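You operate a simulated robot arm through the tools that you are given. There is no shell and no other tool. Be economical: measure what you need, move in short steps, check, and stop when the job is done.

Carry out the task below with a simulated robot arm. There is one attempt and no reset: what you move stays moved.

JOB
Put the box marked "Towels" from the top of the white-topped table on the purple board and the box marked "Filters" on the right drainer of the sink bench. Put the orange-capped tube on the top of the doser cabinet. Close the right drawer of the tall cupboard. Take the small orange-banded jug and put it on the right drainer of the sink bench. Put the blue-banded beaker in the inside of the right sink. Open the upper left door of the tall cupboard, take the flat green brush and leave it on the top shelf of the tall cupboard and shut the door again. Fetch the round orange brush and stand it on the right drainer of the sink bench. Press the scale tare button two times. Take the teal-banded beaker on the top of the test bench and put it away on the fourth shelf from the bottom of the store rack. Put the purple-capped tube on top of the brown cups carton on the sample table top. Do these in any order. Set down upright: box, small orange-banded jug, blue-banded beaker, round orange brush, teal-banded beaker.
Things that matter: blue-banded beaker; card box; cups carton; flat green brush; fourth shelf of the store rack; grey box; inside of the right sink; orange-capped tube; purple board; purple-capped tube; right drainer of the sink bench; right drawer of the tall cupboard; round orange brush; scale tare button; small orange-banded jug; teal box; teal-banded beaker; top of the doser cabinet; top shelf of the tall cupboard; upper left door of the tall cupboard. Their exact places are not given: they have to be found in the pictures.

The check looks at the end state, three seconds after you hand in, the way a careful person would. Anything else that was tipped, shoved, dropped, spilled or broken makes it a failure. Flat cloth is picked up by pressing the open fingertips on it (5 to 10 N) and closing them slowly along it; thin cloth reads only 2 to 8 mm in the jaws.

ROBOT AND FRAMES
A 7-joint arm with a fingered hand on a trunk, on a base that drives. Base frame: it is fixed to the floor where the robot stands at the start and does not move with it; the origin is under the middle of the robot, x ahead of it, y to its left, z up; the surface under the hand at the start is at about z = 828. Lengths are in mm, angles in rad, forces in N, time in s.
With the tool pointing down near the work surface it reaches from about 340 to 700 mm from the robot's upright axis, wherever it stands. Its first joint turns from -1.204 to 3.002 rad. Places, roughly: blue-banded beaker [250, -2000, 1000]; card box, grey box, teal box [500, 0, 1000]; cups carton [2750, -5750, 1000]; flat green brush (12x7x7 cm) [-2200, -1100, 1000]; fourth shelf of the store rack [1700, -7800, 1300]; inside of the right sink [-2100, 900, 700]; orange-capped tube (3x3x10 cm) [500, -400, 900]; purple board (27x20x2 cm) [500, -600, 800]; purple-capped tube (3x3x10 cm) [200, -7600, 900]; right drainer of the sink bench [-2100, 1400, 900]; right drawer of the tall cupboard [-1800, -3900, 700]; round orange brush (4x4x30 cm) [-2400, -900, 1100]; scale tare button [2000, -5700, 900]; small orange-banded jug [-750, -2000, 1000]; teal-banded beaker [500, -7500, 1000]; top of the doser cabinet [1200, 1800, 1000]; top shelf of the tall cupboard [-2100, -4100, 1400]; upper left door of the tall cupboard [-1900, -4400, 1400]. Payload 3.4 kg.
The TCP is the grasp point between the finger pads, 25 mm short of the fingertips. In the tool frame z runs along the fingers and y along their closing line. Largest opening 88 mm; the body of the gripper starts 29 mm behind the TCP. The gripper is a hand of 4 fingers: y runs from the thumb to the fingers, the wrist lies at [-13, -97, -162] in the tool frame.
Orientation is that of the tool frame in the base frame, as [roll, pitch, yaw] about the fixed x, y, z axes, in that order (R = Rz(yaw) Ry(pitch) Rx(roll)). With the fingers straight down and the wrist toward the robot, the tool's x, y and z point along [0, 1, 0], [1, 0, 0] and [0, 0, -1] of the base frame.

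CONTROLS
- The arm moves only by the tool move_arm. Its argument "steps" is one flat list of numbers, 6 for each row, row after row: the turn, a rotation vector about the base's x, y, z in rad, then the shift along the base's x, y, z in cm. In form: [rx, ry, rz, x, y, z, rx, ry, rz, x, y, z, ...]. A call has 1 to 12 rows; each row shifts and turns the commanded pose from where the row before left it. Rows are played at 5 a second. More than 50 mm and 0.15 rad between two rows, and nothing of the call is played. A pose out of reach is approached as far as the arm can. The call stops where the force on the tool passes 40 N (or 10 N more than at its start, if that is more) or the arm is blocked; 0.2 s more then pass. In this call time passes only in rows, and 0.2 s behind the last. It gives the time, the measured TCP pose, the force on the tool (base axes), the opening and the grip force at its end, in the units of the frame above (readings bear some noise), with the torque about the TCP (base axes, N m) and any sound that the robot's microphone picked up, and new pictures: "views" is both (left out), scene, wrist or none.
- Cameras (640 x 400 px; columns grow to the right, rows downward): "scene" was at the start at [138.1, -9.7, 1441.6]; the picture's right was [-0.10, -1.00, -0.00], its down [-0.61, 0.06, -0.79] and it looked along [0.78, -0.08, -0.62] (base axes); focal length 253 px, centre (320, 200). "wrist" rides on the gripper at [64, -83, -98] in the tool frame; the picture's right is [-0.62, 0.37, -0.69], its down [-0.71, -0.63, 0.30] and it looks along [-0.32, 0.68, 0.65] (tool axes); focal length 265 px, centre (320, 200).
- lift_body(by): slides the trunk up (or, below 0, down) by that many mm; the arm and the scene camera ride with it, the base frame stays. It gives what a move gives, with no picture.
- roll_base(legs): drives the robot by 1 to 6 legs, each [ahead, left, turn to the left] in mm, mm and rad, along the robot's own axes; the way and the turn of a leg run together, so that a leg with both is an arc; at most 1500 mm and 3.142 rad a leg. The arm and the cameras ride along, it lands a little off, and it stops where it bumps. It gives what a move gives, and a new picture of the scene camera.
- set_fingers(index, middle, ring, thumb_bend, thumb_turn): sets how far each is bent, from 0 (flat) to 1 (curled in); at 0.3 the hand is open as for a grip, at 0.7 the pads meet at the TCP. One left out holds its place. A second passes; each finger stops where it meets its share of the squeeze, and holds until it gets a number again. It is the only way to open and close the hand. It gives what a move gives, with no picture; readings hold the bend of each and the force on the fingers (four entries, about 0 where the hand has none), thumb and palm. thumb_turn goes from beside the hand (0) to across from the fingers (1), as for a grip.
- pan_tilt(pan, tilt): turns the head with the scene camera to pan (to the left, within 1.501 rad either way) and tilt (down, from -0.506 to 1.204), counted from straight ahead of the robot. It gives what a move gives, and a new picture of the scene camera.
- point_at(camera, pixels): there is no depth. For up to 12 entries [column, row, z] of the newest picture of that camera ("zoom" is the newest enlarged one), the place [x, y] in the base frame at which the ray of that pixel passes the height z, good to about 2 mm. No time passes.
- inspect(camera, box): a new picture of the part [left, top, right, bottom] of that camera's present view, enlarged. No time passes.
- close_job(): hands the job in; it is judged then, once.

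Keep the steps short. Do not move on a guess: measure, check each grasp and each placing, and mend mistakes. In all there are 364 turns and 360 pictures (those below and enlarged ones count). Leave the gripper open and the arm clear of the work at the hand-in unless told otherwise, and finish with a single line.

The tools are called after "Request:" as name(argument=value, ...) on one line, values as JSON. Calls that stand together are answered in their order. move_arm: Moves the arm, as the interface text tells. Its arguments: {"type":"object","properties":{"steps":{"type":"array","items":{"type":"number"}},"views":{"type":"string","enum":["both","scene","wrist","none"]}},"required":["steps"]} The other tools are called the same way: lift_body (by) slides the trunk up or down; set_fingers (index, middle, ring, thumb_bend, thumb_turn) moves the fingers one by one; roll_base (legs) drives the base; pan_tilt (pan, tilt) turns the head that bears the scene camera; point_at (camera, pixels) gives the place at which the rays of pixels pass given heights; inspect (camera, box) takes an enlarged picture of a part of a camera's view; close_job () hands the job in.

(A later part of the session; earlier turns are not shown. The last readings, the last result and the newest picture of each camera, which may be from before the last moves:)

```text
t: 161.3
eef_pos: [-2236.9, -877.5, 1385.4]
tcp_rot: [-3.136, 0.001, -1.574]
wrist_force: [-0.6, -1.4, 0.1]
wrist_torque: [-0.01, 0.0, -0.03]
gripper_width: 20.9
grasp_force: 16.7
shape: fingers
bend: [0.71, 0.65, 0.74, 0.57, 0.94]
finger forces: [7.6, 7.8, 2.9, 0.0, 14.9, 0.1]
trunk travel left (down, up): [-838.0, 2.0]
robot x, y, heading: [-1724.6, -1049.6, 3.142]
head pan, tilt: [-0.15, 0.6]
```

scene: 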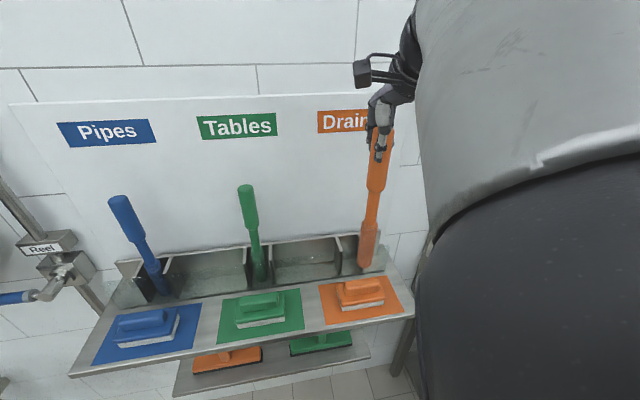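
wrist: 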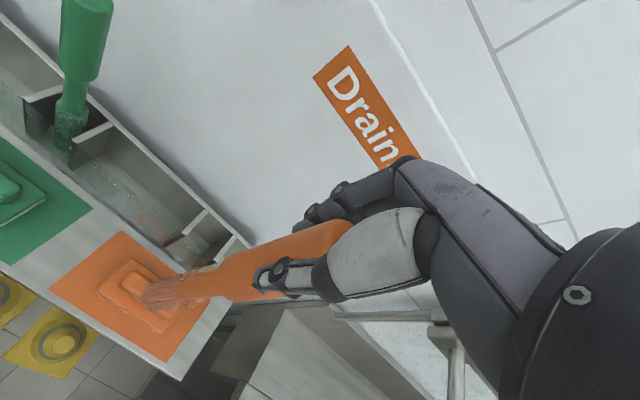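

Brush is out. Drive back 600 and right 2463 to the drainer.

Request:
roll_base(legs=[[-600, 0, 0], [0, -1500, 0], [0, -963, 0]])

Request:
pan_tilt(pan=0.0, tilt=0.7)

```text
t: 176.6
eef_pos: [-1615.9, 1626.0, 1386.3]
tcp_rot: [3.141, -0.002, -1.585]
wrist_force: [0.9, 0.4, -1.7]
wrist_torque: [0.01, 0.0, 0.04]
gripper_width: 21.2
grasp_force: 17.1
shape: fingers
bend: [0.71, 0.65, 0.74, 0.57, 0.94]
finger forces: [7.3, 7.9, 3.6, 0.0, 15.0, 0.1]
trunk travel left (down, up): [-838.0, 2.0]
robot x, y, heading: [-1107.0, 1442.0, 3.131]
head pan, tilt: [-0.15, 0.6]
```

scene: 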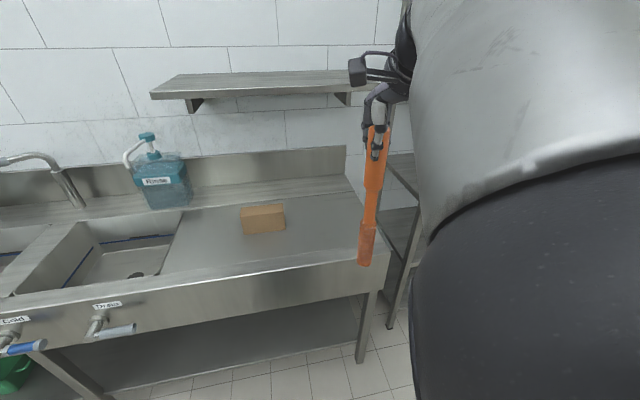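

```text
t: 177.2
eef_pos: [-1618.0, 1624.8, 1385.8]
tcp_rot: [-3.136, 0.002, -1.584]
wrist_force: [-1.2, 0.2, -1.4]
wrist_torque: [-0.01, -0.01, 0.02]
gripper_width: 20.9
grasp_force: 16.7
shape: fingers
bend: [0.71, 0.65, 0.74, 0.57, 0.94]
finger forces: [7.2, 7.9, 3.6, 0.1, 15.0, 0.0]
trunk travel left (down, up): [-838.0, 2.0]
robot x, y, heading: [-1106.8, 1442.4, 3.13]
head pan, tilt: [0.0, 0.7]
```

scene: 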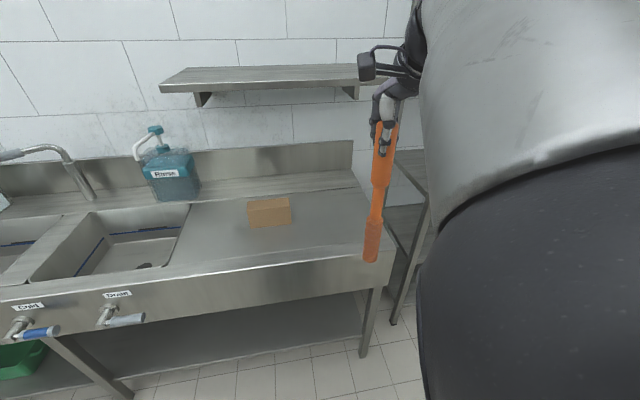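

Lower the trunk 88 mm again, shift left 40 and ahead 340.

Request:
lift_body(by=-88)

Request:
roll_base(legs=[[0, 30, 0.011], [340, 0, 0]])

Request:
move_arm(steps=[0, 0, 0, -1, 0, -3, 0, 0, 0, -1, 0, -3, 0, 0, 0, -1, 0, -3])

```text
t: 178.5
eef_pos: [-1618.4, 1625.9, 1296.2]
tcp_rot: [-3.135, 0.0, -1.585]
wrist_force: [-0.3, -0.2, -0.7]
wrist_torque: [-0.02, 0.0, -0.02]
gripper_width: 20.9
grasp_force: 16.6
shape: fingers
bend: [0.71, 0.65, 0.74, 0.57, 0.94]
finger forces: [7.2, 8.0, 3.6, 0.0, 14.9, 0.0]
trunk travel left (down, up): [-750.0, 90.0]
robot x, y, heading: [-1107.5, 1440.2, 3.126]
head pan, tilt: [0.0, 0.7]
```

```text
t: 181.1
eef_pos: [-1961.8, 1585.3, 1294.6]
tcp_rot: [-3.133, -0.004, -1.567]
wrist_force: [0.4, -0.3, -1.2]
wrist_torque: [-0.01, 0.0, -0.03]
gripper_width: 20.9
grasp_force: 17.0
shape: fingers
bend: [0.71, 0.65, 0.74, 0.57, 0.94]
finger forces: [7.1, 8.0, 3.6, 0.0, 15.0, 0.1]
trunk travel left (down, up): [-750.0, 90.0]
robot x, y, heading: [-1451.1, 1410.4, -3.135]
head pan, tilt: [0.0, 0.7]
```

scene: 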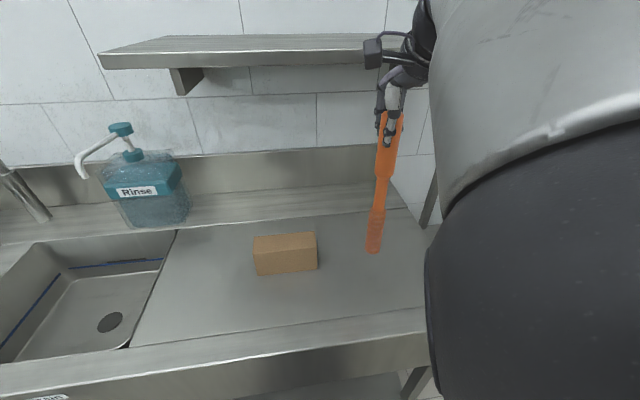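

```text
t: 181.9
eef_pos: [-1994.3, 1586.6, 1205.5]
tcp_rot: [-3.132, -0.003, -1.568]
wrist_force: [-0.1, -0.7, -1.4]
wrist_torque: [-0.02, 0.0, 0.0]
gripper_width: 20.9
grasp_force: 16.6
shape: fingers
bend: [0.71, 0.65, 0.74, 0.57, 0.94]
finger forces: [6.9, 8.0, 3.6, 0.0, 14.7, 0.0]
trunk travel left (down, up): [-750.0, 90.0]
robot x, y, heading: [-1448.0, 1411.0, -3.137]
head pan, tilt: [0.0, 0.7]
```

scene: 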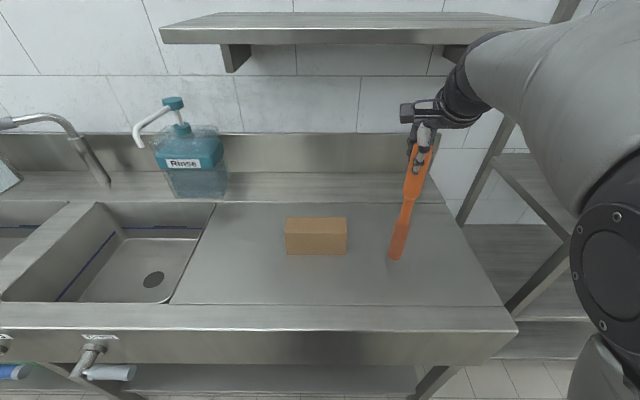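
wrist: 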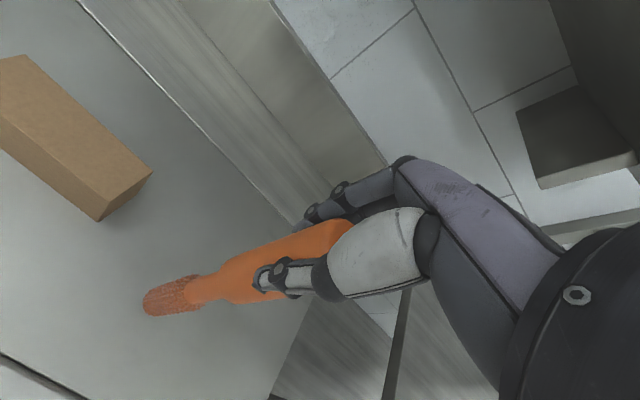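

Check that the brush hangs vertical.

Request:
point_at(camera="scene", pixels=[[397, 256, 920], [397, 256, 900], [405, 210, 1050], [414, 185, 1110]])

Request:
point_at(camera="wrist", pixels=[[150, 303, 920], [205, 285, 1020]])

Request:
inspect(camera="scene", box=[330, 120, 490, 270])

```text
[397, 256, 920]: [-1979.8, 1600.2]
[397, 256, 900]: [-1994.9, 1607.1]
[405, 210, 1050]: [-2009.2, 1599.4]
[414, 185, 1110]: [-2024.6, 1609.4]
```

```text
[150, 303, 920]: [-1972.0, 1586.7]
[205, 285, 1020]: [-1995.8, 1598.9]
```

```text
2.67 times, centred on (410, 195) of scene
```

zoom: 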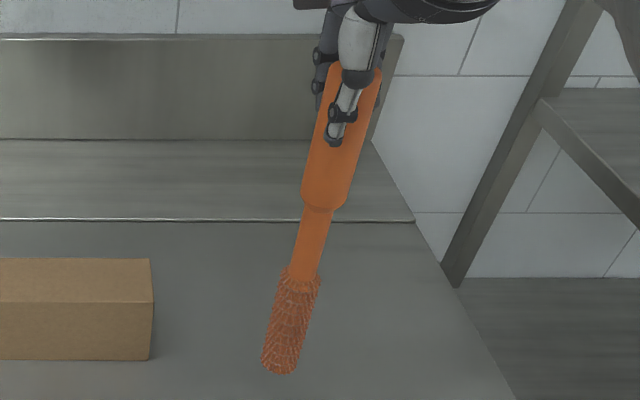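

Nearly vertical. Lower in small steps to contact.

Request:
move_arm(steps=[0, 0, 0, 0, 0, -1.5, 0, 0, 0, 0, 0, -1, 0, 0, 0, 0, 0, -0.5, 0, 0, 0, 0, 0, -0.4], views="scene")

```text
t: 182.9
eef_pos: [-1992.0, 1584.5, 1171.0]
tcp_rot: [-3.132, -0.003, -1.568]
wrist_force: [0.4, -0.4, -2.2]
wrist_torque: [0.01, 0.03, -0.02]
gripper_width: 21.1
grasp_force: 16.1
shape: fingers
bend: [0.71, 0.65, 0.74, 0.57, 0.94]
finger forces: [6.8, 8.0, 3.5, 0.0, 14.7, 0.0]
trunk travel left (down, up): [-750.0, 90.0]
robot x, y, heading: [-1448.2, 1411.3, -3.138]
head pan, tilt: [0.0, 0.7]
```

scene: 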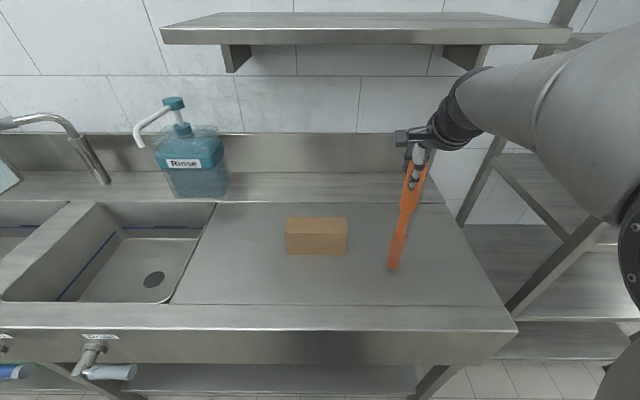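

Request:
move_arm(steps=[0, 0, 0, 0, 0, -0.5, 0, 0, 0, 0, 0, -0.4, 0, 0, 0, 0, 0, -0.3, 0, 0, 0, 0, 0, -0.3], views="wrist")

```text
t: 183.9
eef_pos: [-1991.3, 1586.5, 1156.8]
tcp_rot: [-3.133, -0.003, -1.569]
wrist_force: [0.0, -0.7, 3.1]
wrist_torque: [-0.01, 0.0, 0.0]
gripper_width: 21.0
grasp_force: 17.3
shape: fingers
bend: [0.71, 0.65, 0.75, 0.57, 0.94]
finger forces: [6.7, 8.1, 3.9, 0.0, 15.5, 0.0]
trunk travel left (down, up): [-750.0, 90.0]
robot x, y, heading: [-1451.0, 1411.3, -3.13]
head pan, tilt: [0.0, 0.7]
```

wrist: 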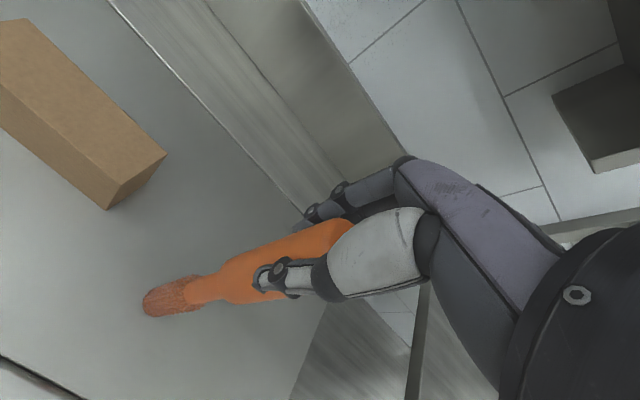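

Request:
inspect(camera="scene", box=[340, 130, 480, 290])

Request:
point_at(camera="wrist", pixels=[[156, 298, 882], [220, 283, 1030], [188, 290, 960]])

```text
2.50 times, centred on (410, 210) of scene
```

zoom: 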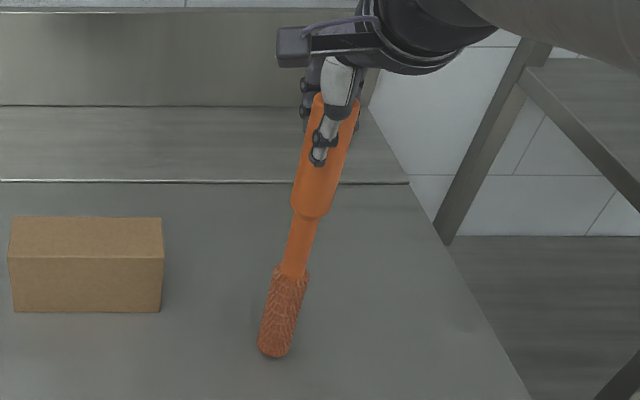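

```text
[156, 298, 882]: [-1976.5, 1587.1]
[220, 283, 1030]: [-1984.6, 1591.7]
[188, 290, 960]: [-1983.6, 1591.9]
```

Request:
point_at(camera="zoom", pixels=[[274, 345, 885], [340, 95, 1175], [312, 215, 1055], [293, 272, 980], [333, 120, 1150]])

```text
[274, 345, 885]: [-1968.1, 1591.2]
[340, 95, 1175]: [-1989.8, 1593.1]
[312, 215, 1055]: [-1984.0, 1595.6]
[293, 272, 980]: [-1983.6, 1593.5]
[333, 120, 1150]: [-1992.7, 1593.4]
```

Vertical within about 0.03 rad. Release.

Request:
set_fingers(index=0.5, middle=0.5, ring=0.5, thumb_bend=0.45)

Request:
inspect(camera="scene", box=[340, 130, 480, 290])

```text
t: 184.9
eef_pos: [-1990.8, 1585.8, 1155.0]
tcp_rot: [-3.132, -0.001, -1.566]
wrist_force: [1.1, -0.4, 0.7]
wrist_torque: [0.0, 0.03, 0.01]
gripper_width: 46.7
grasp_force: 0.0
shape: fingers
bend: [0.5, 0.5, 0.5, 0.45, 0.97]
finger forces: [0.0, 0.0, 0.1, 0.1, 0.0, 0.0]
trunk travel left (down, up): [-750.0, 90.0]
robot x, y, heading: [-1447.4, 1409.9, -3.136]
head pan, tilt: [0.0, 0.7]
```

```text
2.50 times, centred on (410, 210) of scene
```

zoom: 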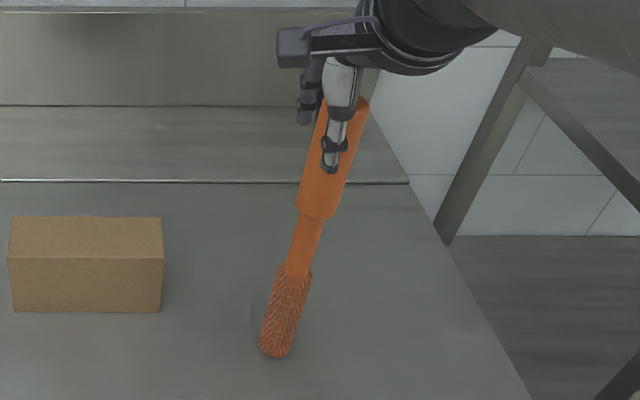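

Request:
set_fingers(index=0.35, middle=0.35, ring=0.35, thumb_bend=0.3)

Request:
move_arm(steps=[0, 0, 0, 0, 0, 1.5, 0, 0, 0, 0, 0, 2, 0, 0, 0, 0, 0, 3, 0, 0, 0, 0, 0, 4, 0, 0, 0, 0, 0, 4])

```text
t: 185.9
eef_pos: [-1990.9, 1586.4, 1156.2]
tcp_rot: [-3.133, -0.003, -1.567]
wrist_force: [-0.7, -0.8, 0.8]
wrist_torque: [-0.04, -0.03, 0.01]
gripper_width: 79.3
grasp_force: 0.1
shape: fingers
bend: [0.35, 0.35, 0.35, 0.3, 0.97]
finger forces: [0.0, 0.0, 0.0, 0.1, 0.0, 0.0]
trunk travel left (down, up): [-750.0, 90.0]
robot x, y, heading: [-1445.3, 1409.0, -3.135]
head pan, tilt: [0.0, 0.7]
```

```text
t: 187.1
eef_pos: [-1992.1, 1585.7, 1302.8]
tcp_rot: [-3.133, 0.0, -1.567]
wrist_force: [-0.2, 0.3, -0.3]
wrist_torque: [0.03, 0.02, -0.01]
gripper_width: 78.9
grasp_force: 0.1
shape: fingers
bend: [0.35, 0.35, 0.35, 0.3, 0.97]
finger forces: [0.0, 0.0, 0.1, 0.0, 0.0, 0.0]
trunk travel left (down, up): [-750.0, 90.0]
robot x, y, heading: [-1447.0, 1411.9, -3.136]
head pan, tilt: [0.0, 0.7]
```

scene: 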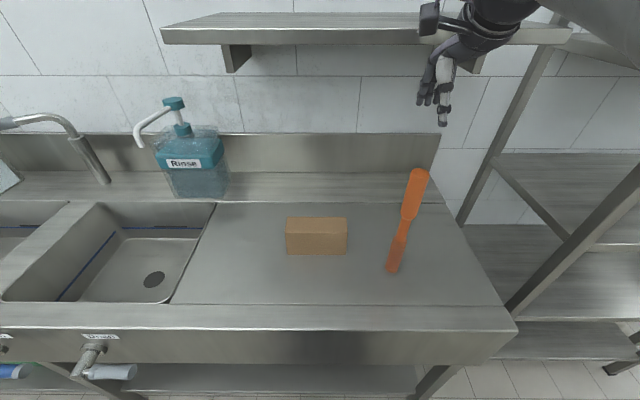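
wrist: 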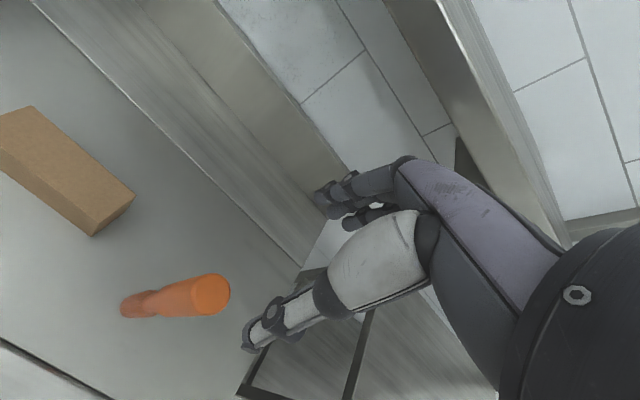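

The brush stands upright. Next the Lids table: back 450, turn to face −y, and drive 2300 ahead.

Request:
roll_base(legs=[[-450, 0, 0], [0, 0, 1.571], [1400, 0, 0], [850, 0, 0]])

Request:
pan_tilt(pan=0.4, tilt=0.5)

```text
t: 204.4
eef_pos: [-1027.5, -1398.3, 1301.8]
tcp_rot: [-3.134, -0.003, 0.066]
wrist_force: [-0.2, 0.0, 0.0]
wrist_torque: [0.0, 0.04, 0.04]
gripper_width: 79.2
grasp_force: 0.0
shape: fingers
bend: [0.35, 0.35, 0.35, 0.3, 0.97]
finger forces: [0.0, 0.1, 0.1, 0.0, 0.0, 0.0]
trunk travel left (down, up): [-750.0, 90.0]
robot x, y, heading: [-879.7, -847.8, -1.507]
head pan, tilt: [0.0, 0.7]
```

scene: 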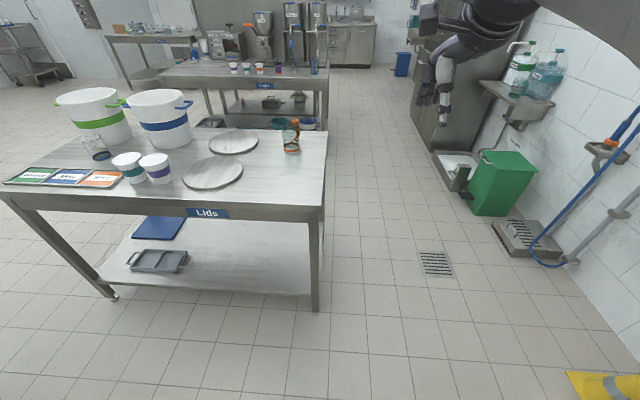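

```text
t: 205.3
eef_pos: [-1026.6, -1399.0, 1301.5]
tcp_rot: [-3.133, -0.001, 0.065]
wrist_force: [0.1, 0.7, 0.4]
wrist_torque: [0.0, 0.0, 0.01]
gripper_width: 79.0
grasp_force: 0.1
shape: fingers
bend: [0.35, 0.35, 0.35, 0.3, 0.97]
finger forces: [0.0, 0.0, 0.0, 0.0, 0.0, 0.0]
trunk travel left (down, up): [-750.0, 90.0]
robot x, y, heading: [-881.6, -842.4, -1.501]
head pan, tilt: [0.4, 0.499]
```

scene: 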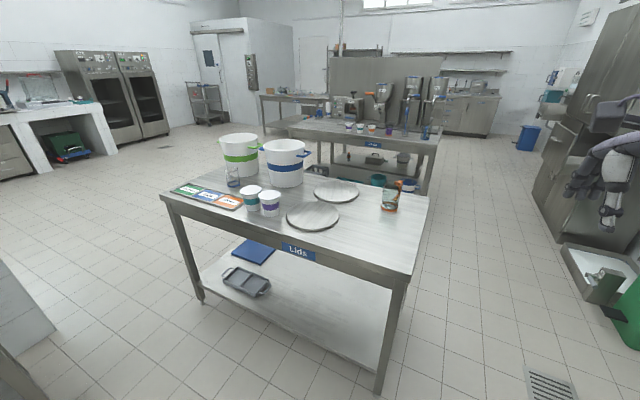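

Request:
point_at(camera="scene", pixels=[[163, 196, 840], [407, 277, 840], [429, 198, 840], [390, 207, 850], [387, 209, 830], [232, 186, 850], [380, 392, 0], [250, 210, 850], [270, 215, 850], [312, 228, 850], [336, 200, 850]])

Request:
inspect(camera="scene", box=[160, 120, 440, 290])

```text
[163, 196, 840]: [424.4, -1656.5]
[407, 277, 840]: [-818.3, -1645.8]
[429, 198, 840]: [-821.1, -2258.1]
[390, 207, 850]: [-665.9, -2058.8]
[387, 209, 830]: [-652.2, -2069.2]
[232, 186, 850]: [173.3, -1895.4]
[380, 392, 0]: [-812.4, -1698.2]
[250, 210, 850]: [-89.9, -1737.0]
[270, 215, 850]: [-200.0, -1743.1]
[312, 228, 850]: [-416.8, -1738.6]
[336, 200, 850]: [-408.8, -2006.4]
```

```text
2.29 times, centred on (300, 205) of scene
```

zoom: 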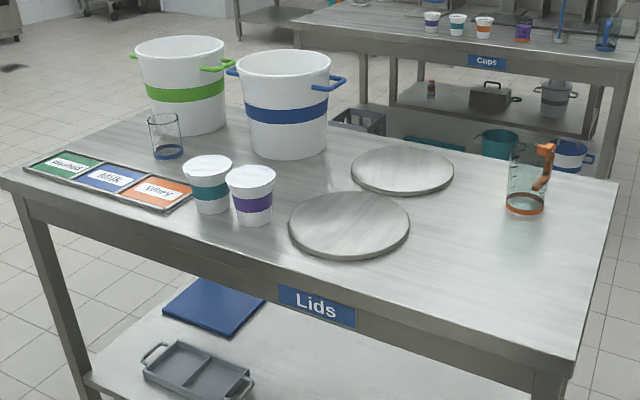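

The jug is at about (-655,-2065) near the table's right end, the beaker at (173,-1895). I approach from the table's right end facing +x.

Request:
roll_base(legs=[[0, 0, 1.501], [-400, 0, 0], [0, -1050, 0]])

Request:
pan_tilt(pan=-0.2, tilt=0.6)

```text
t: 216.5
eef_pos: [-699.7, -2069.7, 1302.6]
tcp_rot: [-3.133, 0.0, 1.606]
wrist_force: [1.0, 0.1, 0.0]
wrist_torque: [0.0, 0.02, -0.02]
gripper_width: 78.8
grasp_force: 0.1
shape: fingers
bend: [0.35, 0.35, 0.35, 0.3, 0.97]
finger forces: [0.0, 0.0, 0.0, 0.1, 0.0, 0.0]
trunk travel left (down, up): [-750.0, 90.0]
robot x, y, heading: [-1245.3, -1910.4, 0.031]
head pan, tilt: [0.4, 0.499]
```

scene: 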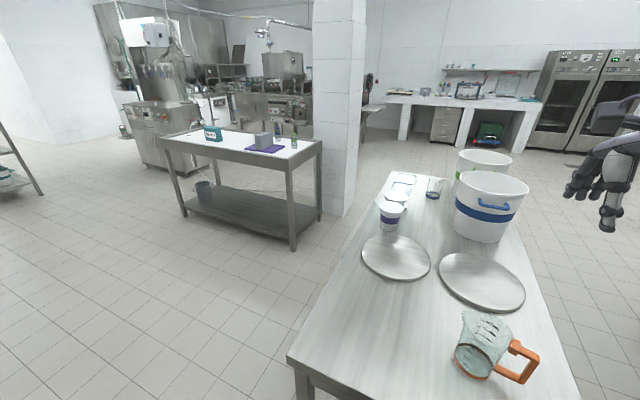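

```text
t: 217.5
eef_pos: [-699.7, -2069.6, 1303.3]
tcp_rot: [-3.131, -0.003, 1.607]
wrist_force: [0.0, -0.2, 0.8]
wrist_torque: [0.01, -0.03, 0.02]
gripper_width: 79.2
grasp_force: 0.1
shape: fingers
bend: [0.35, 0.35, 0.35, 0.3, 0.97]
finger forces: [0.0, 0.0, 0.1, 0.0, 0.0, 0.1]
trunk travel left (down, up): [-750.0, 90.0]
robot x, y, heading: [-1246.6, -1913.5, 0.039]
head pan, tilt: [-0.201, 0.6]
```

scene: 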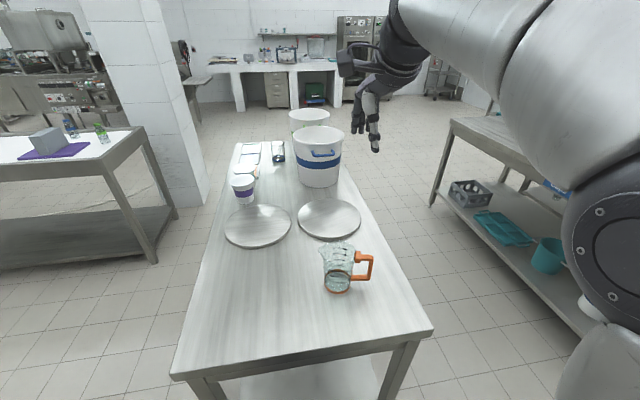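

The jug's handle points to −y, so closing along x works. Enlarge and measure.

Request:
inspect(camera="scene", box=[280, 220, 420, 310])

Request:
point_at(camera="scene", pixels=[[337, 292, 842], [324, 284, 842], [351, 285, 842], [337, 277, 842], [320, 246, 950], [355, 244, 950], [338, 250, 950], [337, 240, 950], [432, 330, 840], [172, 378, 840]])

```text
4.44 times, centred on (350, 265) of scene
```

zoom: 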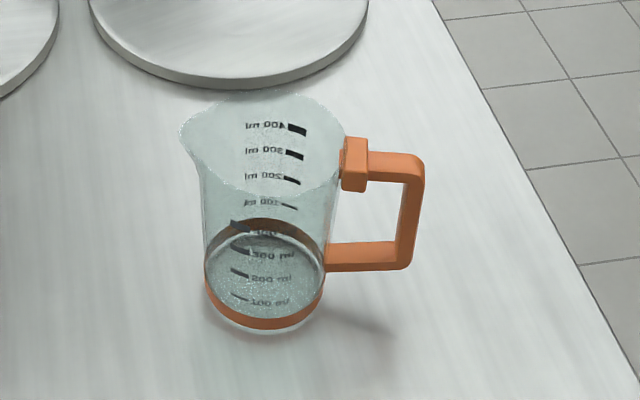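

```text
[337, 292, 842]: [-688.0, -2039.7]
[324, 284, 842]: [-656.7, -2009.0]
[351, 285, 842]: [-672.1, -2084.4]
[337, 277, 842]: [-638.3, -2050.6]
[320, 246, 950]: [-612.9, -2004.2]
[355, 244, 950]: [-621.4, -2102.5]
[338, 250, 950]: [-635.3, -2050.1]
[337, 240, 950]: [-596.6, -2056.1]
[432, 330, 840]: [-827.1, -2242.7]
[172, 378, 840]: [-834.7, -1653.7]
```

Jug is empty, base centre about (-663,-2047). I move above it and view with the wrist camera.

Request:
set_fingers(index=0.22, middle=0.22, ring=0.22, thumb_bend=0.22)

Request:
move_arm(steps=[0, 0, -0.035, 1.2, 0.8, -4, 0, 0, 0, 1.2, 0.8, -4, 0, 0, 0, 1.2, 0.6, -4, 0, 0, 0, 0, 0, -4])

```text
t: 218.5
eef_pos: [-699.7, -2068.3, 1302.3]
tcp_rot: [-3.133, 0.0, 1.607]
wrist_force: [0.0, 0.9, -0.4]
wrist_torque: [0.04, 0.0, -0.01]
gripper_width: 99.7
grasp_force: 0.0
shape: fingers
bend: [0.22, 0.22, 0.22, 0.22, 0.97]
finger forces: [0.1, 0.0, 0.0, 0.1, 0.0, 0.0]
trunk travel left (down, up): [-750.0, 90.0]
robot x, y, heading: [-1250.0, -1911.5, 0.039]
head pan, tilt: [-0.201, 0.6]
```

```text
t: 219.5
eef_pos: [-663.8, -2048.1, 1143.7]
tcp_rot: [-3.136, -0.003, 1.568]
wrist_force: [0.7, -0.3, -0.6]
wrist_torque: [0.02, 0.0, 0.01]
gripper_width: 99.6
grasp_force: 0.1
shape: fingers
bend: [0.22, 0.22, 0.22, 0.22, 0.97]
finger forces: [0.0, 0.0, 0.0, 0.1, 0.2, 0.0]
trunk travel left (down, up): [-750.0, 90.0]
robot x, y, heading: [-1250.3, -1913.0, 0.042]
head pan, tilt: [-0.201, 0.6]
```

scene: 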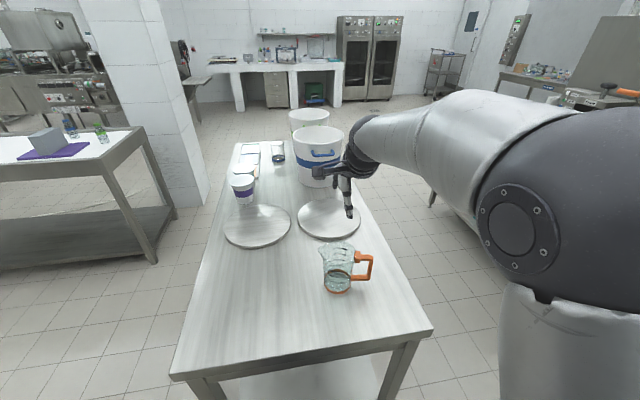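
wrist: 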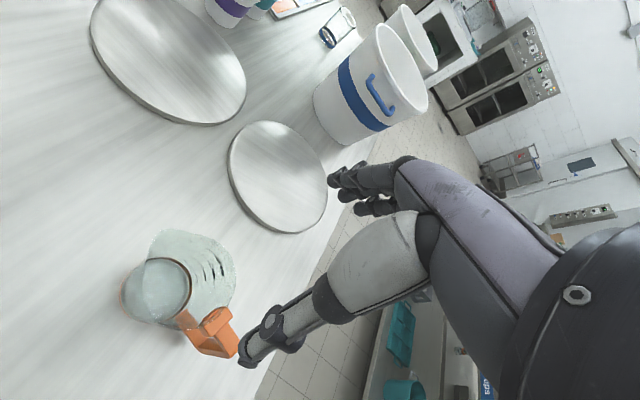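

Request:
inspect(camera="wrist", box=[100, 210, 260, 370])

```text
2.50 times, centred on (180, 290) of wrist
```

zoom: 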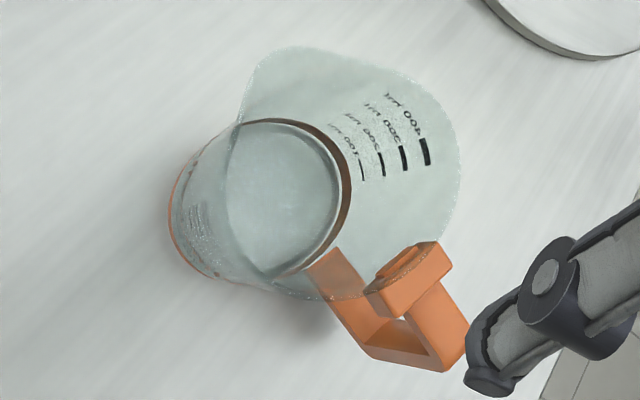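

Request:
point_at(camera="zoom", pixels=[[172, 205, 842], [290, 197, 858], [351, 190, 858], [262, 120, 858], [275, 276, 858], [345, 180, 960], [460, 170, 960], [228, 190, 960], [325, 300, 960], [345, 180, 945], [405, 258, 955]])

```text
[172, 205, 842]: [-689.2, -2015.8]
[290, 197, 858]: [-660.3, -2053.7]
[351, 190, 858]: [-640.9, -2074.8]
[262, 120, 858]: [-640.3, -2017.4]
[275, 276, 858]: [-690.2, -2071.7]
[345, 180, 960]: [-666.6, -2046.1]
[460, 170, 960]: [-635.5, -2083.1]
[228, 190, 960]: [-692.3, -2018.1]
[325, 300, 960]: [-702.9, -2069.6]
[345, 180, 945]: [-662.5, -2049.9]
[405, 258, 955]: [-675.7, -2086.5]
```

Jug centre (-664,-2046), rim about 80 wide; opening 100. Descend.

Request:
move_arm(steps=[0, 0, 0, 0, 0.1, -4, 0, 0, 0, 0, 0, -4, 0, 0, 0, 0, 0, -4, 0, 0, 0, 0, 0, -3])

```text
t: 220.5
eef_pos: [-663.7, -2047.3, 993.0]
tcp_rot: [-3.132, -0.002, 1.568]
wrist_force: [-0.5, 0.6, 1.1]
wrist_torque: [-0.01, -0.03, 0.0]
gripper_width: 99.7
grasp_force: 0.1
shape: fingers
bend: [0.22, 0.22, 0.22, 0.22, 0.97]
finger forces: [0.0, 0.0, 0.0, 0.0, 0.0, 0.0]
trunk travel left (down, up): [-750.0, 90.0]
robot x, y, heading: [-1245.5, -1913.2, 0.038]
head pan, tilt: [-0.201, 0.6]
```

scene: 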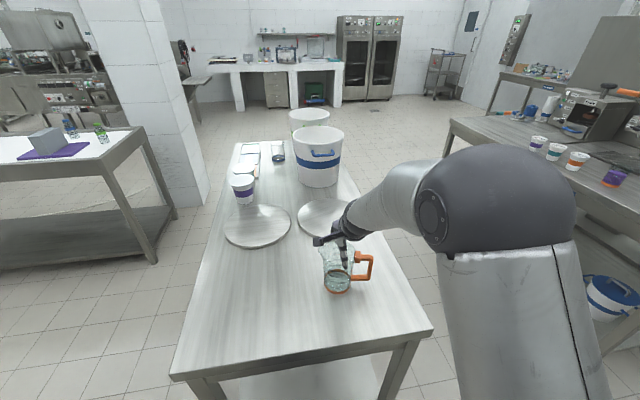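
wrist: 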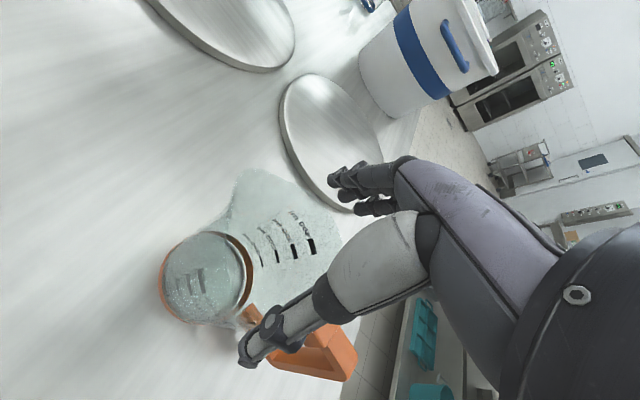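

Request:
move_arm(steps=[0, 0, 0, 0, 0.1, -1.5, 0, 0, 0, 0, 0, -1.5, 0, 0, 0, 0, 0, -1.0])

```text
t: 221.3
eef_pos: [-665.9, -2044.6, 959.5]
tcp_rot: [3.135, -0.001, 1.57]
wrist_force: [-0.4, -0.3, 29.1]
wrist_torque: [0.14, -0.32, -0.02]
gripper_width: 112.2
grasp_force: 12.9
shape: fingers
bend: [0.17, 0.22, 0.22, 0.18, 0.97]
finger forces: [15.2, 0.0, 0.0, 0.1, 10.4, 0.1]
trunk travel left (down, up): [-750.0, 90.0]
robot x, y, heading: [-1246.9, -1908.8, 0.041]
head pan, tilt: [-0.201, 0.6]
```

scene: 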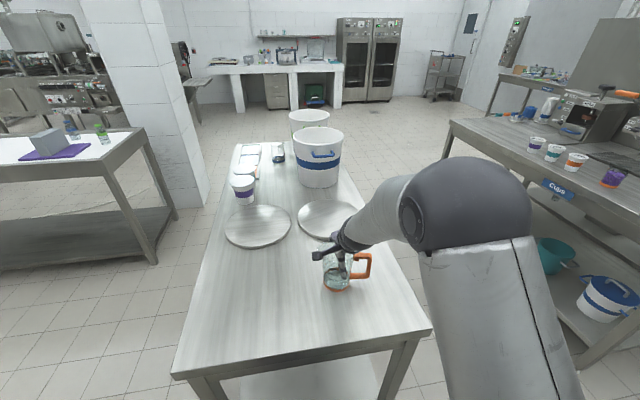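
wrist: 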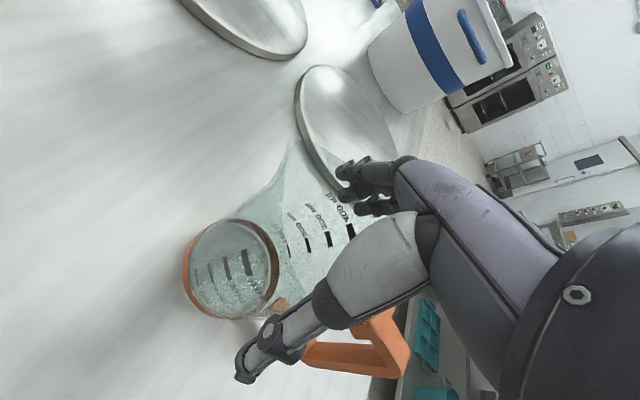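

Index and thumb roots ride on the rim (29 N). Raise 12 mm to relieve, then close gently.

Request:
move_arm(steps=[0, 0, 0, 0, 0, 1.2], views="none")

Request:
set_fingers(index=0.42, middle=0.42, ring=0.42, thumb_bend=0.4)

Request:
inspect(camera="wrist", box=[150, 130, 470, 400])

```text
t: 221.7
eef_pos: [-666.0, -2044.3, 962.1]
tcp_rot: [-3.127, -0.003, 1.57]
wrist_force: [1.5, 0.4, 4.3]
wrist_torque: [0.03, -0.19, -0.01]
gripper_width: 109.3
grasp_force: 5.2
shape: fingers
bend: [0.18, 0.22, 0.22, 0.19, 0.97]
finger forces: [7.3, 0.1, 0.1, 0.0, 3.6, 0.0]
trunk travel left (down, up): [-750.0, 90.0]
robot x, y, heading: [-1244.0, -1910.1, 0.042]
head pan, tilt: [-0.201, 0.6]
```

```text
t: 222.7
eef_pos: [-665.7, -2043.6, 965.2]
tcp_rot: [-3.132, -0.002, 1.568]
wrist_force: [0.6, -0.6, 0.6]
wrist_torque: [0.04, -0.06, -0.01]
gripper_width: 102.2
grasp_force: 19.0
shape: fingers
bend: [0.2, 0.36, 0.39, 0.29, 0.96]
finger forces: [11.5, 5.0, 2.4, 0.0, 19.6, 0.0]
trunk travel left (down, up): [-750.0, 90.0]
robot x, y, heading: [-1248.6, -1910.5, 0.041]
head pan, tilt: [-0.201, 0.6]
```

```text
1.48 times, centred on (310, 265) of wrist
```

zoom: 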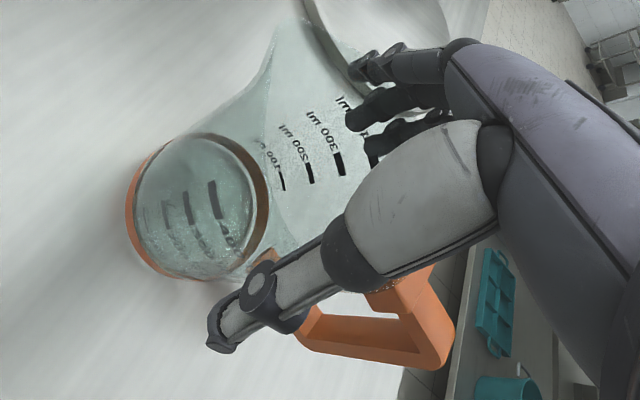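

Gripped at 19 N. Test lift.

Request:
move_arm(steps=[0, 0, 0, 0, 0, 0.7, 0, 0, 0, 0, 0, 1, 0, 0, 0, 0, 0, 1])

```text
t: 223.5
eef_pos: [-664.3, -2044.7, 991.5]
tcp_rot: [-3.133, -0.003, 1.569]
wrist_force: [0.1, -0.2, -0.8]
wrist_torque: [0.0, 0.02, 0.0]
gripper_width: 102.1
grasp_force: 19.0
shape: fingers
bend: [0.2, 0.36, 0.39, 0.29, 0.96]
finger forces: [10.8, 5.0, 2.4, 0.0, 19.5, 0.0]
trunk travel left (down, up): [-750.0, 90.0]
robot x, y, heading: [-1243.2, -1907.5, 0.036]
head pan, tilt: [-0.201, 0.6]
```

scene: 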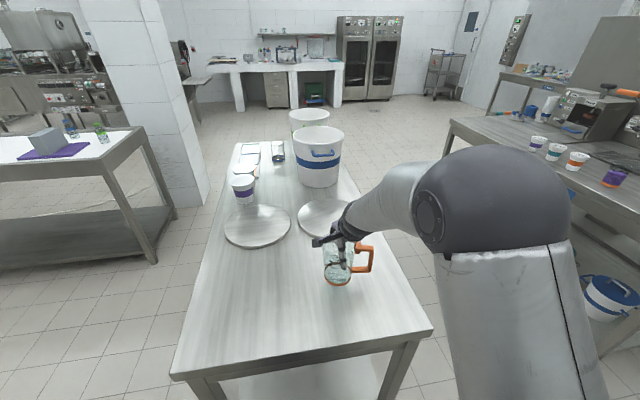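
wrist: 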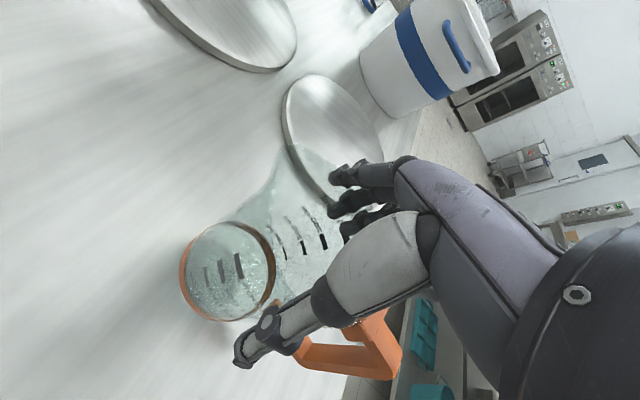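

The jug is held. Raise it, then drive: turn left, 3 m along +y, turn to the bench.

Request:
move_arm(steps=[0, 0, 0, 0, 0, 2, 0, 0, 0, 0, 0, 3, 0, 0, 0, 0, 0, 3, 0, 0, 0, 0, 0, 3, 0, 0, 0, 0, 0, 3, 0, 0, 0, 0, 0, 3], views="none")

Request:
roll_base(legs=[[0, 0, 1.53], [1450, -100, 0], [1450, 0, 0], [0, 0, 1.571]])

Request:
pan_tilt(pan=0.0, tilt=0.7)

```text
t: 224.9
eef_pos: [-662.3, -2044.3, 1161.4]
tcp_rot: [-3.133, 0.0, 1.57]
wrist_force: [-0.6, -0.1, -0.8]
wrist_torque: [0.0, 0.01, 0.01]
gripper_width: 101.5
grasp_force: 18.0
shape: fingers
bend: [0.21, 0.36, 0.39, 0.3, 0.96]
finger forces: [10.4, 4.9, 2.3, 0.0, 18.6, 0.0]
trunk travel left (down, up): [-750.0, 90.0]
robot x, y, heading: [-1247.6, -1914.7, 0.034]
head pan, tilt: [-0.201, 0.6]
```

```text
t: 246.6
eef_pos: [-1611.9, 1171.5, 1162.2]
tcp_rot: [-3.132, -0.002, -1.637]
wrist_force: [-0.6, 0.0, -1.3]
wrist_torque: [0.03, -0.01, 0.0]
gripper_width: 100.4
grasp_force: 16.1
shape: fingers
bend: [0.21, 0.37, 0.4, 0.31, 0.96]
finger forces: [9.5, 4.6, 2.1, 0.0, 16.5, 0.0]
trunk travel left (down, up): [-750.0, 90.0]
robot x, y, heading: [-1036.3, 1003.2, 3.115]
head pan, tilt: [-0.201, 0.6]
```

scene: 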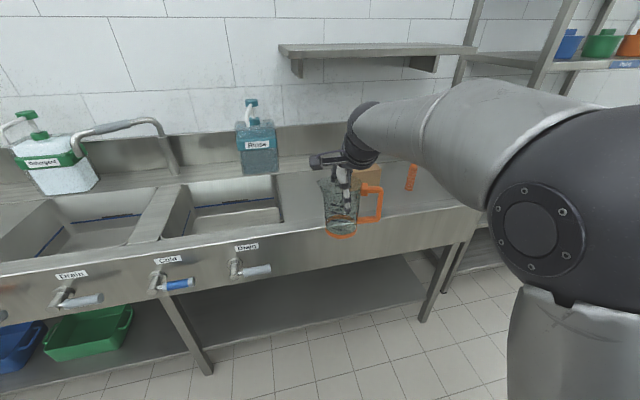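

```text
t: 247.4
eef_pos: [-1612.0, 1173.2, 1161.6]
tcp_rot: [-3.133, -0.002, -1.637]
wrist_force: [0.0, 0.4, -0.7]
wrist_torque: [-0.02, -0.01, 0.0]
gripper_width: 100.4
grasp_force: 16.6
shape: fingers
bend: [0.21, 0.37, 0.4, 0.31, 0.96]
finger forces: [9.5, 4.6, 2.1, 0.1, 16.6, 0.1]
trunk travel left (down, up): [-750.0, 90.0]
robot x, y, heading: [-1034.9, 1000.9, 3.117]
head pan, tilt: [0.0, 0.7]
```

scene: 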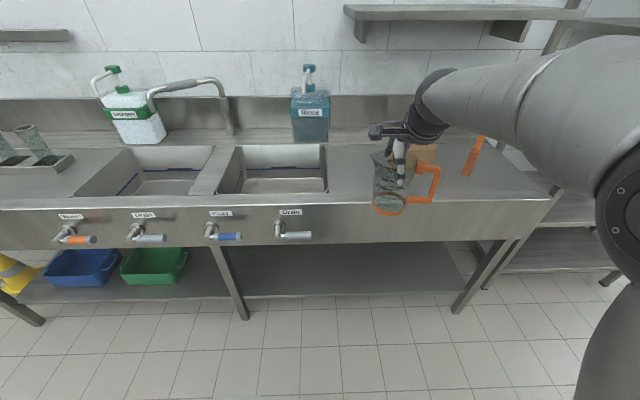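

Grip is slowly easing (16.5 N); re-squeeze, and measure the sink's right edge and the drainer front.

Request:
set_fingers(index=0.44, middle=0.48, ring=0.48, thumb_bend=0.44)

Request:
point_at(camera="scene", pixels=[[326, 147, 877], [329, 193, 877], [450, 203, 877], [545, 199, 877], [216, 195, 877], [237, 148, 877], [300, 145, 877], [468, 176, 877], [412, 160, 890]])

```text
t: 248.4
eef_pos: [-1611.9, 1170.8, 1161.6]
tcp_rot: [-3.134, -0.002, -1.636]
wrist_force: [-0.4, 0.3, -1.3]
wrist_torque: [0.0, 0.0, -0.02]
gripper_width: 98.5
grasp_force: 24.4
shape: fingers
bend: [0.23, 0.4, 0.43, 0.3, 0.95]
finger forces: [12.2, 7.3, 4.1, 0.0, 24.5, 0.0]
trunk travel left (down, up): [-750.0, 90.0]
robot x, y, heading: [-1042.8, 999.7, 3.112]
head pan, tilt: [0.0, 0.7]
```

```text
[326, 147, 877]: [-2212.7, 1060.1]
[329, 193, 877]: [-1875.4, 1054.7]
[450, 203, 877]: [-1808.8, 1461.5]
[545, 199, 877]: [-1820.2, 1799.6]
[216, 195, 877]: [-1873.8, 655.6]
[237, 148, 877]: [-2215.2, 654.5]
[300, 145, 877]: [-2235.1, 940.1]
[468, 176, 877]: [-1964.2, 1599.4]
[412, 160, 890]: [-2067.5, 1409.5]
```

Drainer begins at y≈1065. Place the jug at about (-1950,1200): right 46, ahead 330.

Request:
roll_base(legs=[[0, -46, 0.03], [328, 0, 0]])

Request:
move_arm(steps=[0, 0, 0, 0, 0, -3, 0, 0, 0, 0, 0, -3, 0, 0, 0, 0, 0, -3])

```text
t: 251.1
eef_pos: [-1946.7, 1202.2, 1160.2]
tcp_rot: [-3.134, -0.001, -1.61]
wrist_force: [0.6, 0.0, -1.0]
wrist_torque: [0.0, -0.02, 0.0]
gripper_width: 98.8
grasp_force: 24.7
shape: fingers
bend: [0.23, 0.4, 0.43, 0.3, 0.95]
finger forces: [12.1, 7.3, 4.2, 0.1, 24.4, 0.0]
trunk travel left (down, up): [-750.0, 90.0]
robot x, y, heading: [-1365.6, 1046.0, 3.144]
head pan, tilt: [0.0, 0.7]
```

scene: 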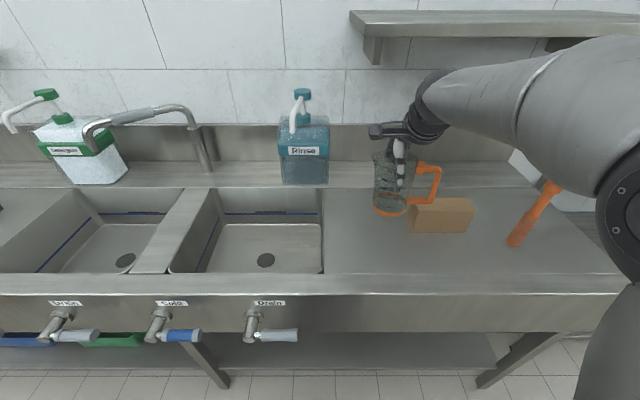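

```text
t: 251.8
eef_pos: [-1947.6, 1203.1, 1071.8]
tcp_rot: [-3.133, 0.0, -1.612]
wrist_force: [0.0, 0.0, -1.0]
wrist_torque: [-0.02, -0.04, 0.0]
gripper_width: 98.7
grasp_force: 23.5
shape: fingers
bend: [0.23, 0.4, 0.43, 0.3, 0.95]
finger forces: [11.6, 7.4, 4.3, 0.1, 23.7, 0.0]
trunk travel left (down, up): [-750.0, 90.0]
robot x, y, heading: [-1367.0, 1045.1, 3.14]
head pan, tilt: [0.0, 0.7]
```

scene: 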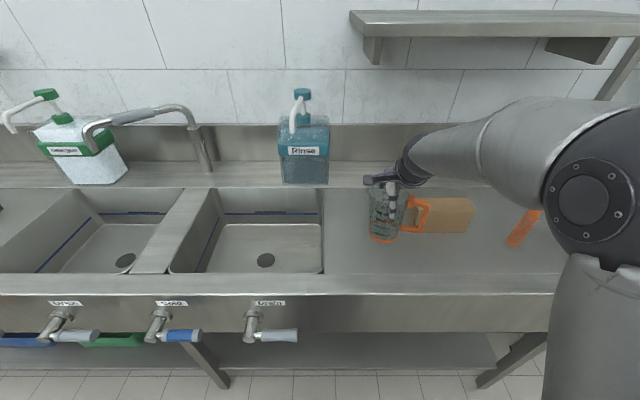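
wrist: 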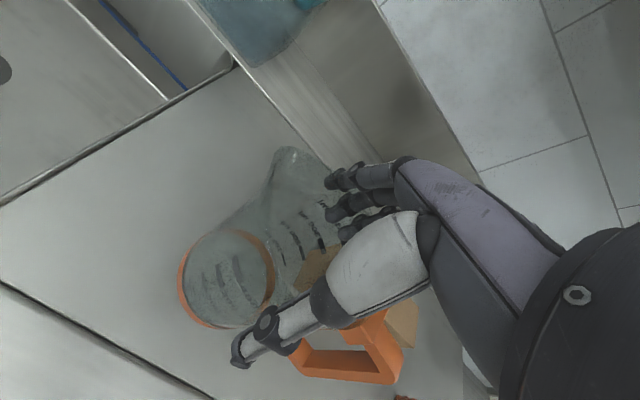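

Request:
move_arm(steps=[0, 0, 0, 0, -0.5, -2.5, 0, 0, 0, 0, 0, -2, 0, 0, 0, 0, 0, -1, 0, 0, 0, 0, 0, -0.5])

```text
t: 252.8
eef_pos: [-1946.8, 1195.7, 1011.3]
tcp_rot: [-3.134, -0.003, -1.612]
wrist_force: [0.0, -0.1, -0.3]
wrist_torque: [0.0, 0.01, -0.01]
gripper_width: 98.3
grasp_force: 23.3
shape: fingers
bend: [0.23, 0.4, 0.43, 0.3, 0.95]
finger forces: [11.2, 7.5, 4.3, 0.1, 23.4, 0.0]
trunk travel left (down, up): [-750.0, 90.0]
robot x, y, heading: [-1364.6, 1046.2, 3.145]
head pan, tilt: [0.0, 0.7]
```

scene: 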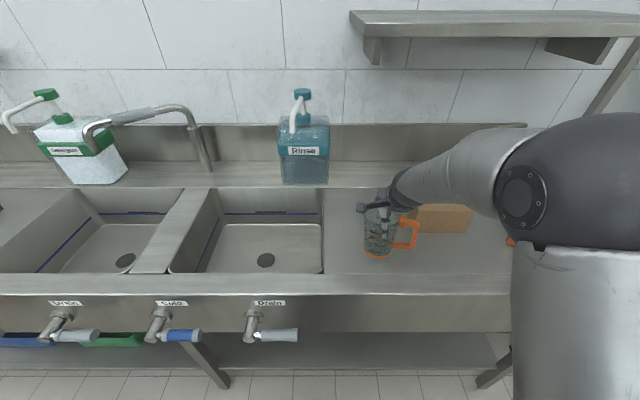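
wrist: 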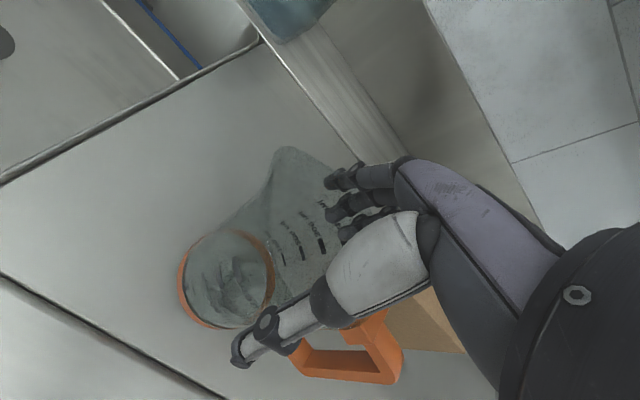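

Request:
move_arm(steps=[0, 0, 0, 0, 0, -0.4, 0, 0, 0, 0, 0, -0.3, 0, 0, 0, 0, 0, -0.3], views="none")

```text
t: 253.7
eef_pos: [-1946.2, 1197.0, 1000.6]
tcp_rot: [-3.134, -0.003, -1.612]
wrist_force: [0.1, 0.0, -0.8]
wrist_torque: [-0.03, -0.03, -0.02]
gripper_width: 98.3
grasp_force: 23.0
shape: fingers
bend: [0.23, 0.4, 0.43, 0.31, 0.95]
finger forces: [11.3, 7.3, 4.3, 0.0, 23.5, 0.0]
trunk travel left (down, up): [-750.0, 90.0]
robot x, y, heading: [-1369.3, 1042.4, 3.141]
head pan, tilt: [0.0, 0.7]
```

Request:
move_arm(steps=[0, 0, 0, 0, 0, -0.2, 0, 0, 0, 0, 0, -0.2, 0, 0, 0, 0, 0, -0.2], views="none")

```text
t: 254.4
eef_pos: [-1946.6, 1197.1, 994.3]
tcp_rot: [-3.133, -0.003, -1.611]
wrist_force: [-0.1, 0.2, -0.4]
wrist_torque: [0.01, 0.03, -0.01]
gripper_width: 98.5
grasp_force: 23.4
shape: fingers
bend: [0.23, 0.4, 0.43, 0.31, 0.95]
finger forces: [11.3, 7.5, 4.3, 0.0, 23.2, 0.0]
trunk travel left (down, up): [-750.0, 90.0]
robot x, y, heading: [-1368.1, 1046.9, 3.141]
head pan, tilt: [0.0, 0.7]
```

Request:
move_arm(steps=[0, 0, 0, 0, 0, -0.3, 0, 0, 0, 0, 0, -0.2, 0, 0, 0, 0, 0, -0.2, 0, 0, 0, 0, 0, -0.2], views="scene")

```text
t: 255.4
eef_pos: [-1943.6, 1197.0, 992.3]
tcp_rot: [3.138, -0.001, -1.61]
wrist_force: [2.6, 5.4, 27.4]
wrist_torque: [0.05, 0.38, -0.03]
gripper_width: 99.4
grasp_force: 29.3
shape: fingers
bend: [0.23, 0.4, 0.43, 0.3, 0.96]
finger forces: [15.2, 7.6, 4.7, 0.1, 30.2, 0.0]
trunk travel left (down, up): [-750.0, 90.0]
robot x, y, heading: [-1365.5, 1046.1, 3.138]
head pan, tilt: [0.0, 0.7]
```

scene: 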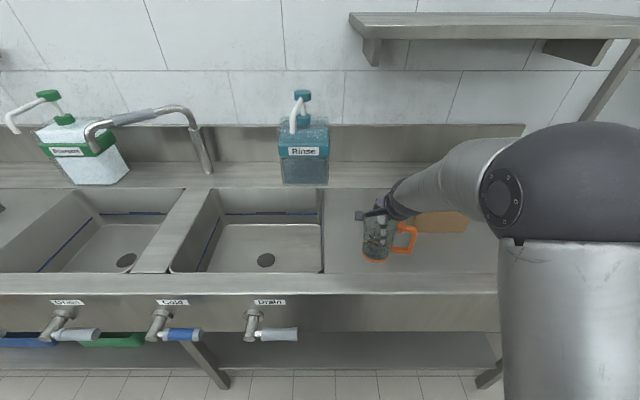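

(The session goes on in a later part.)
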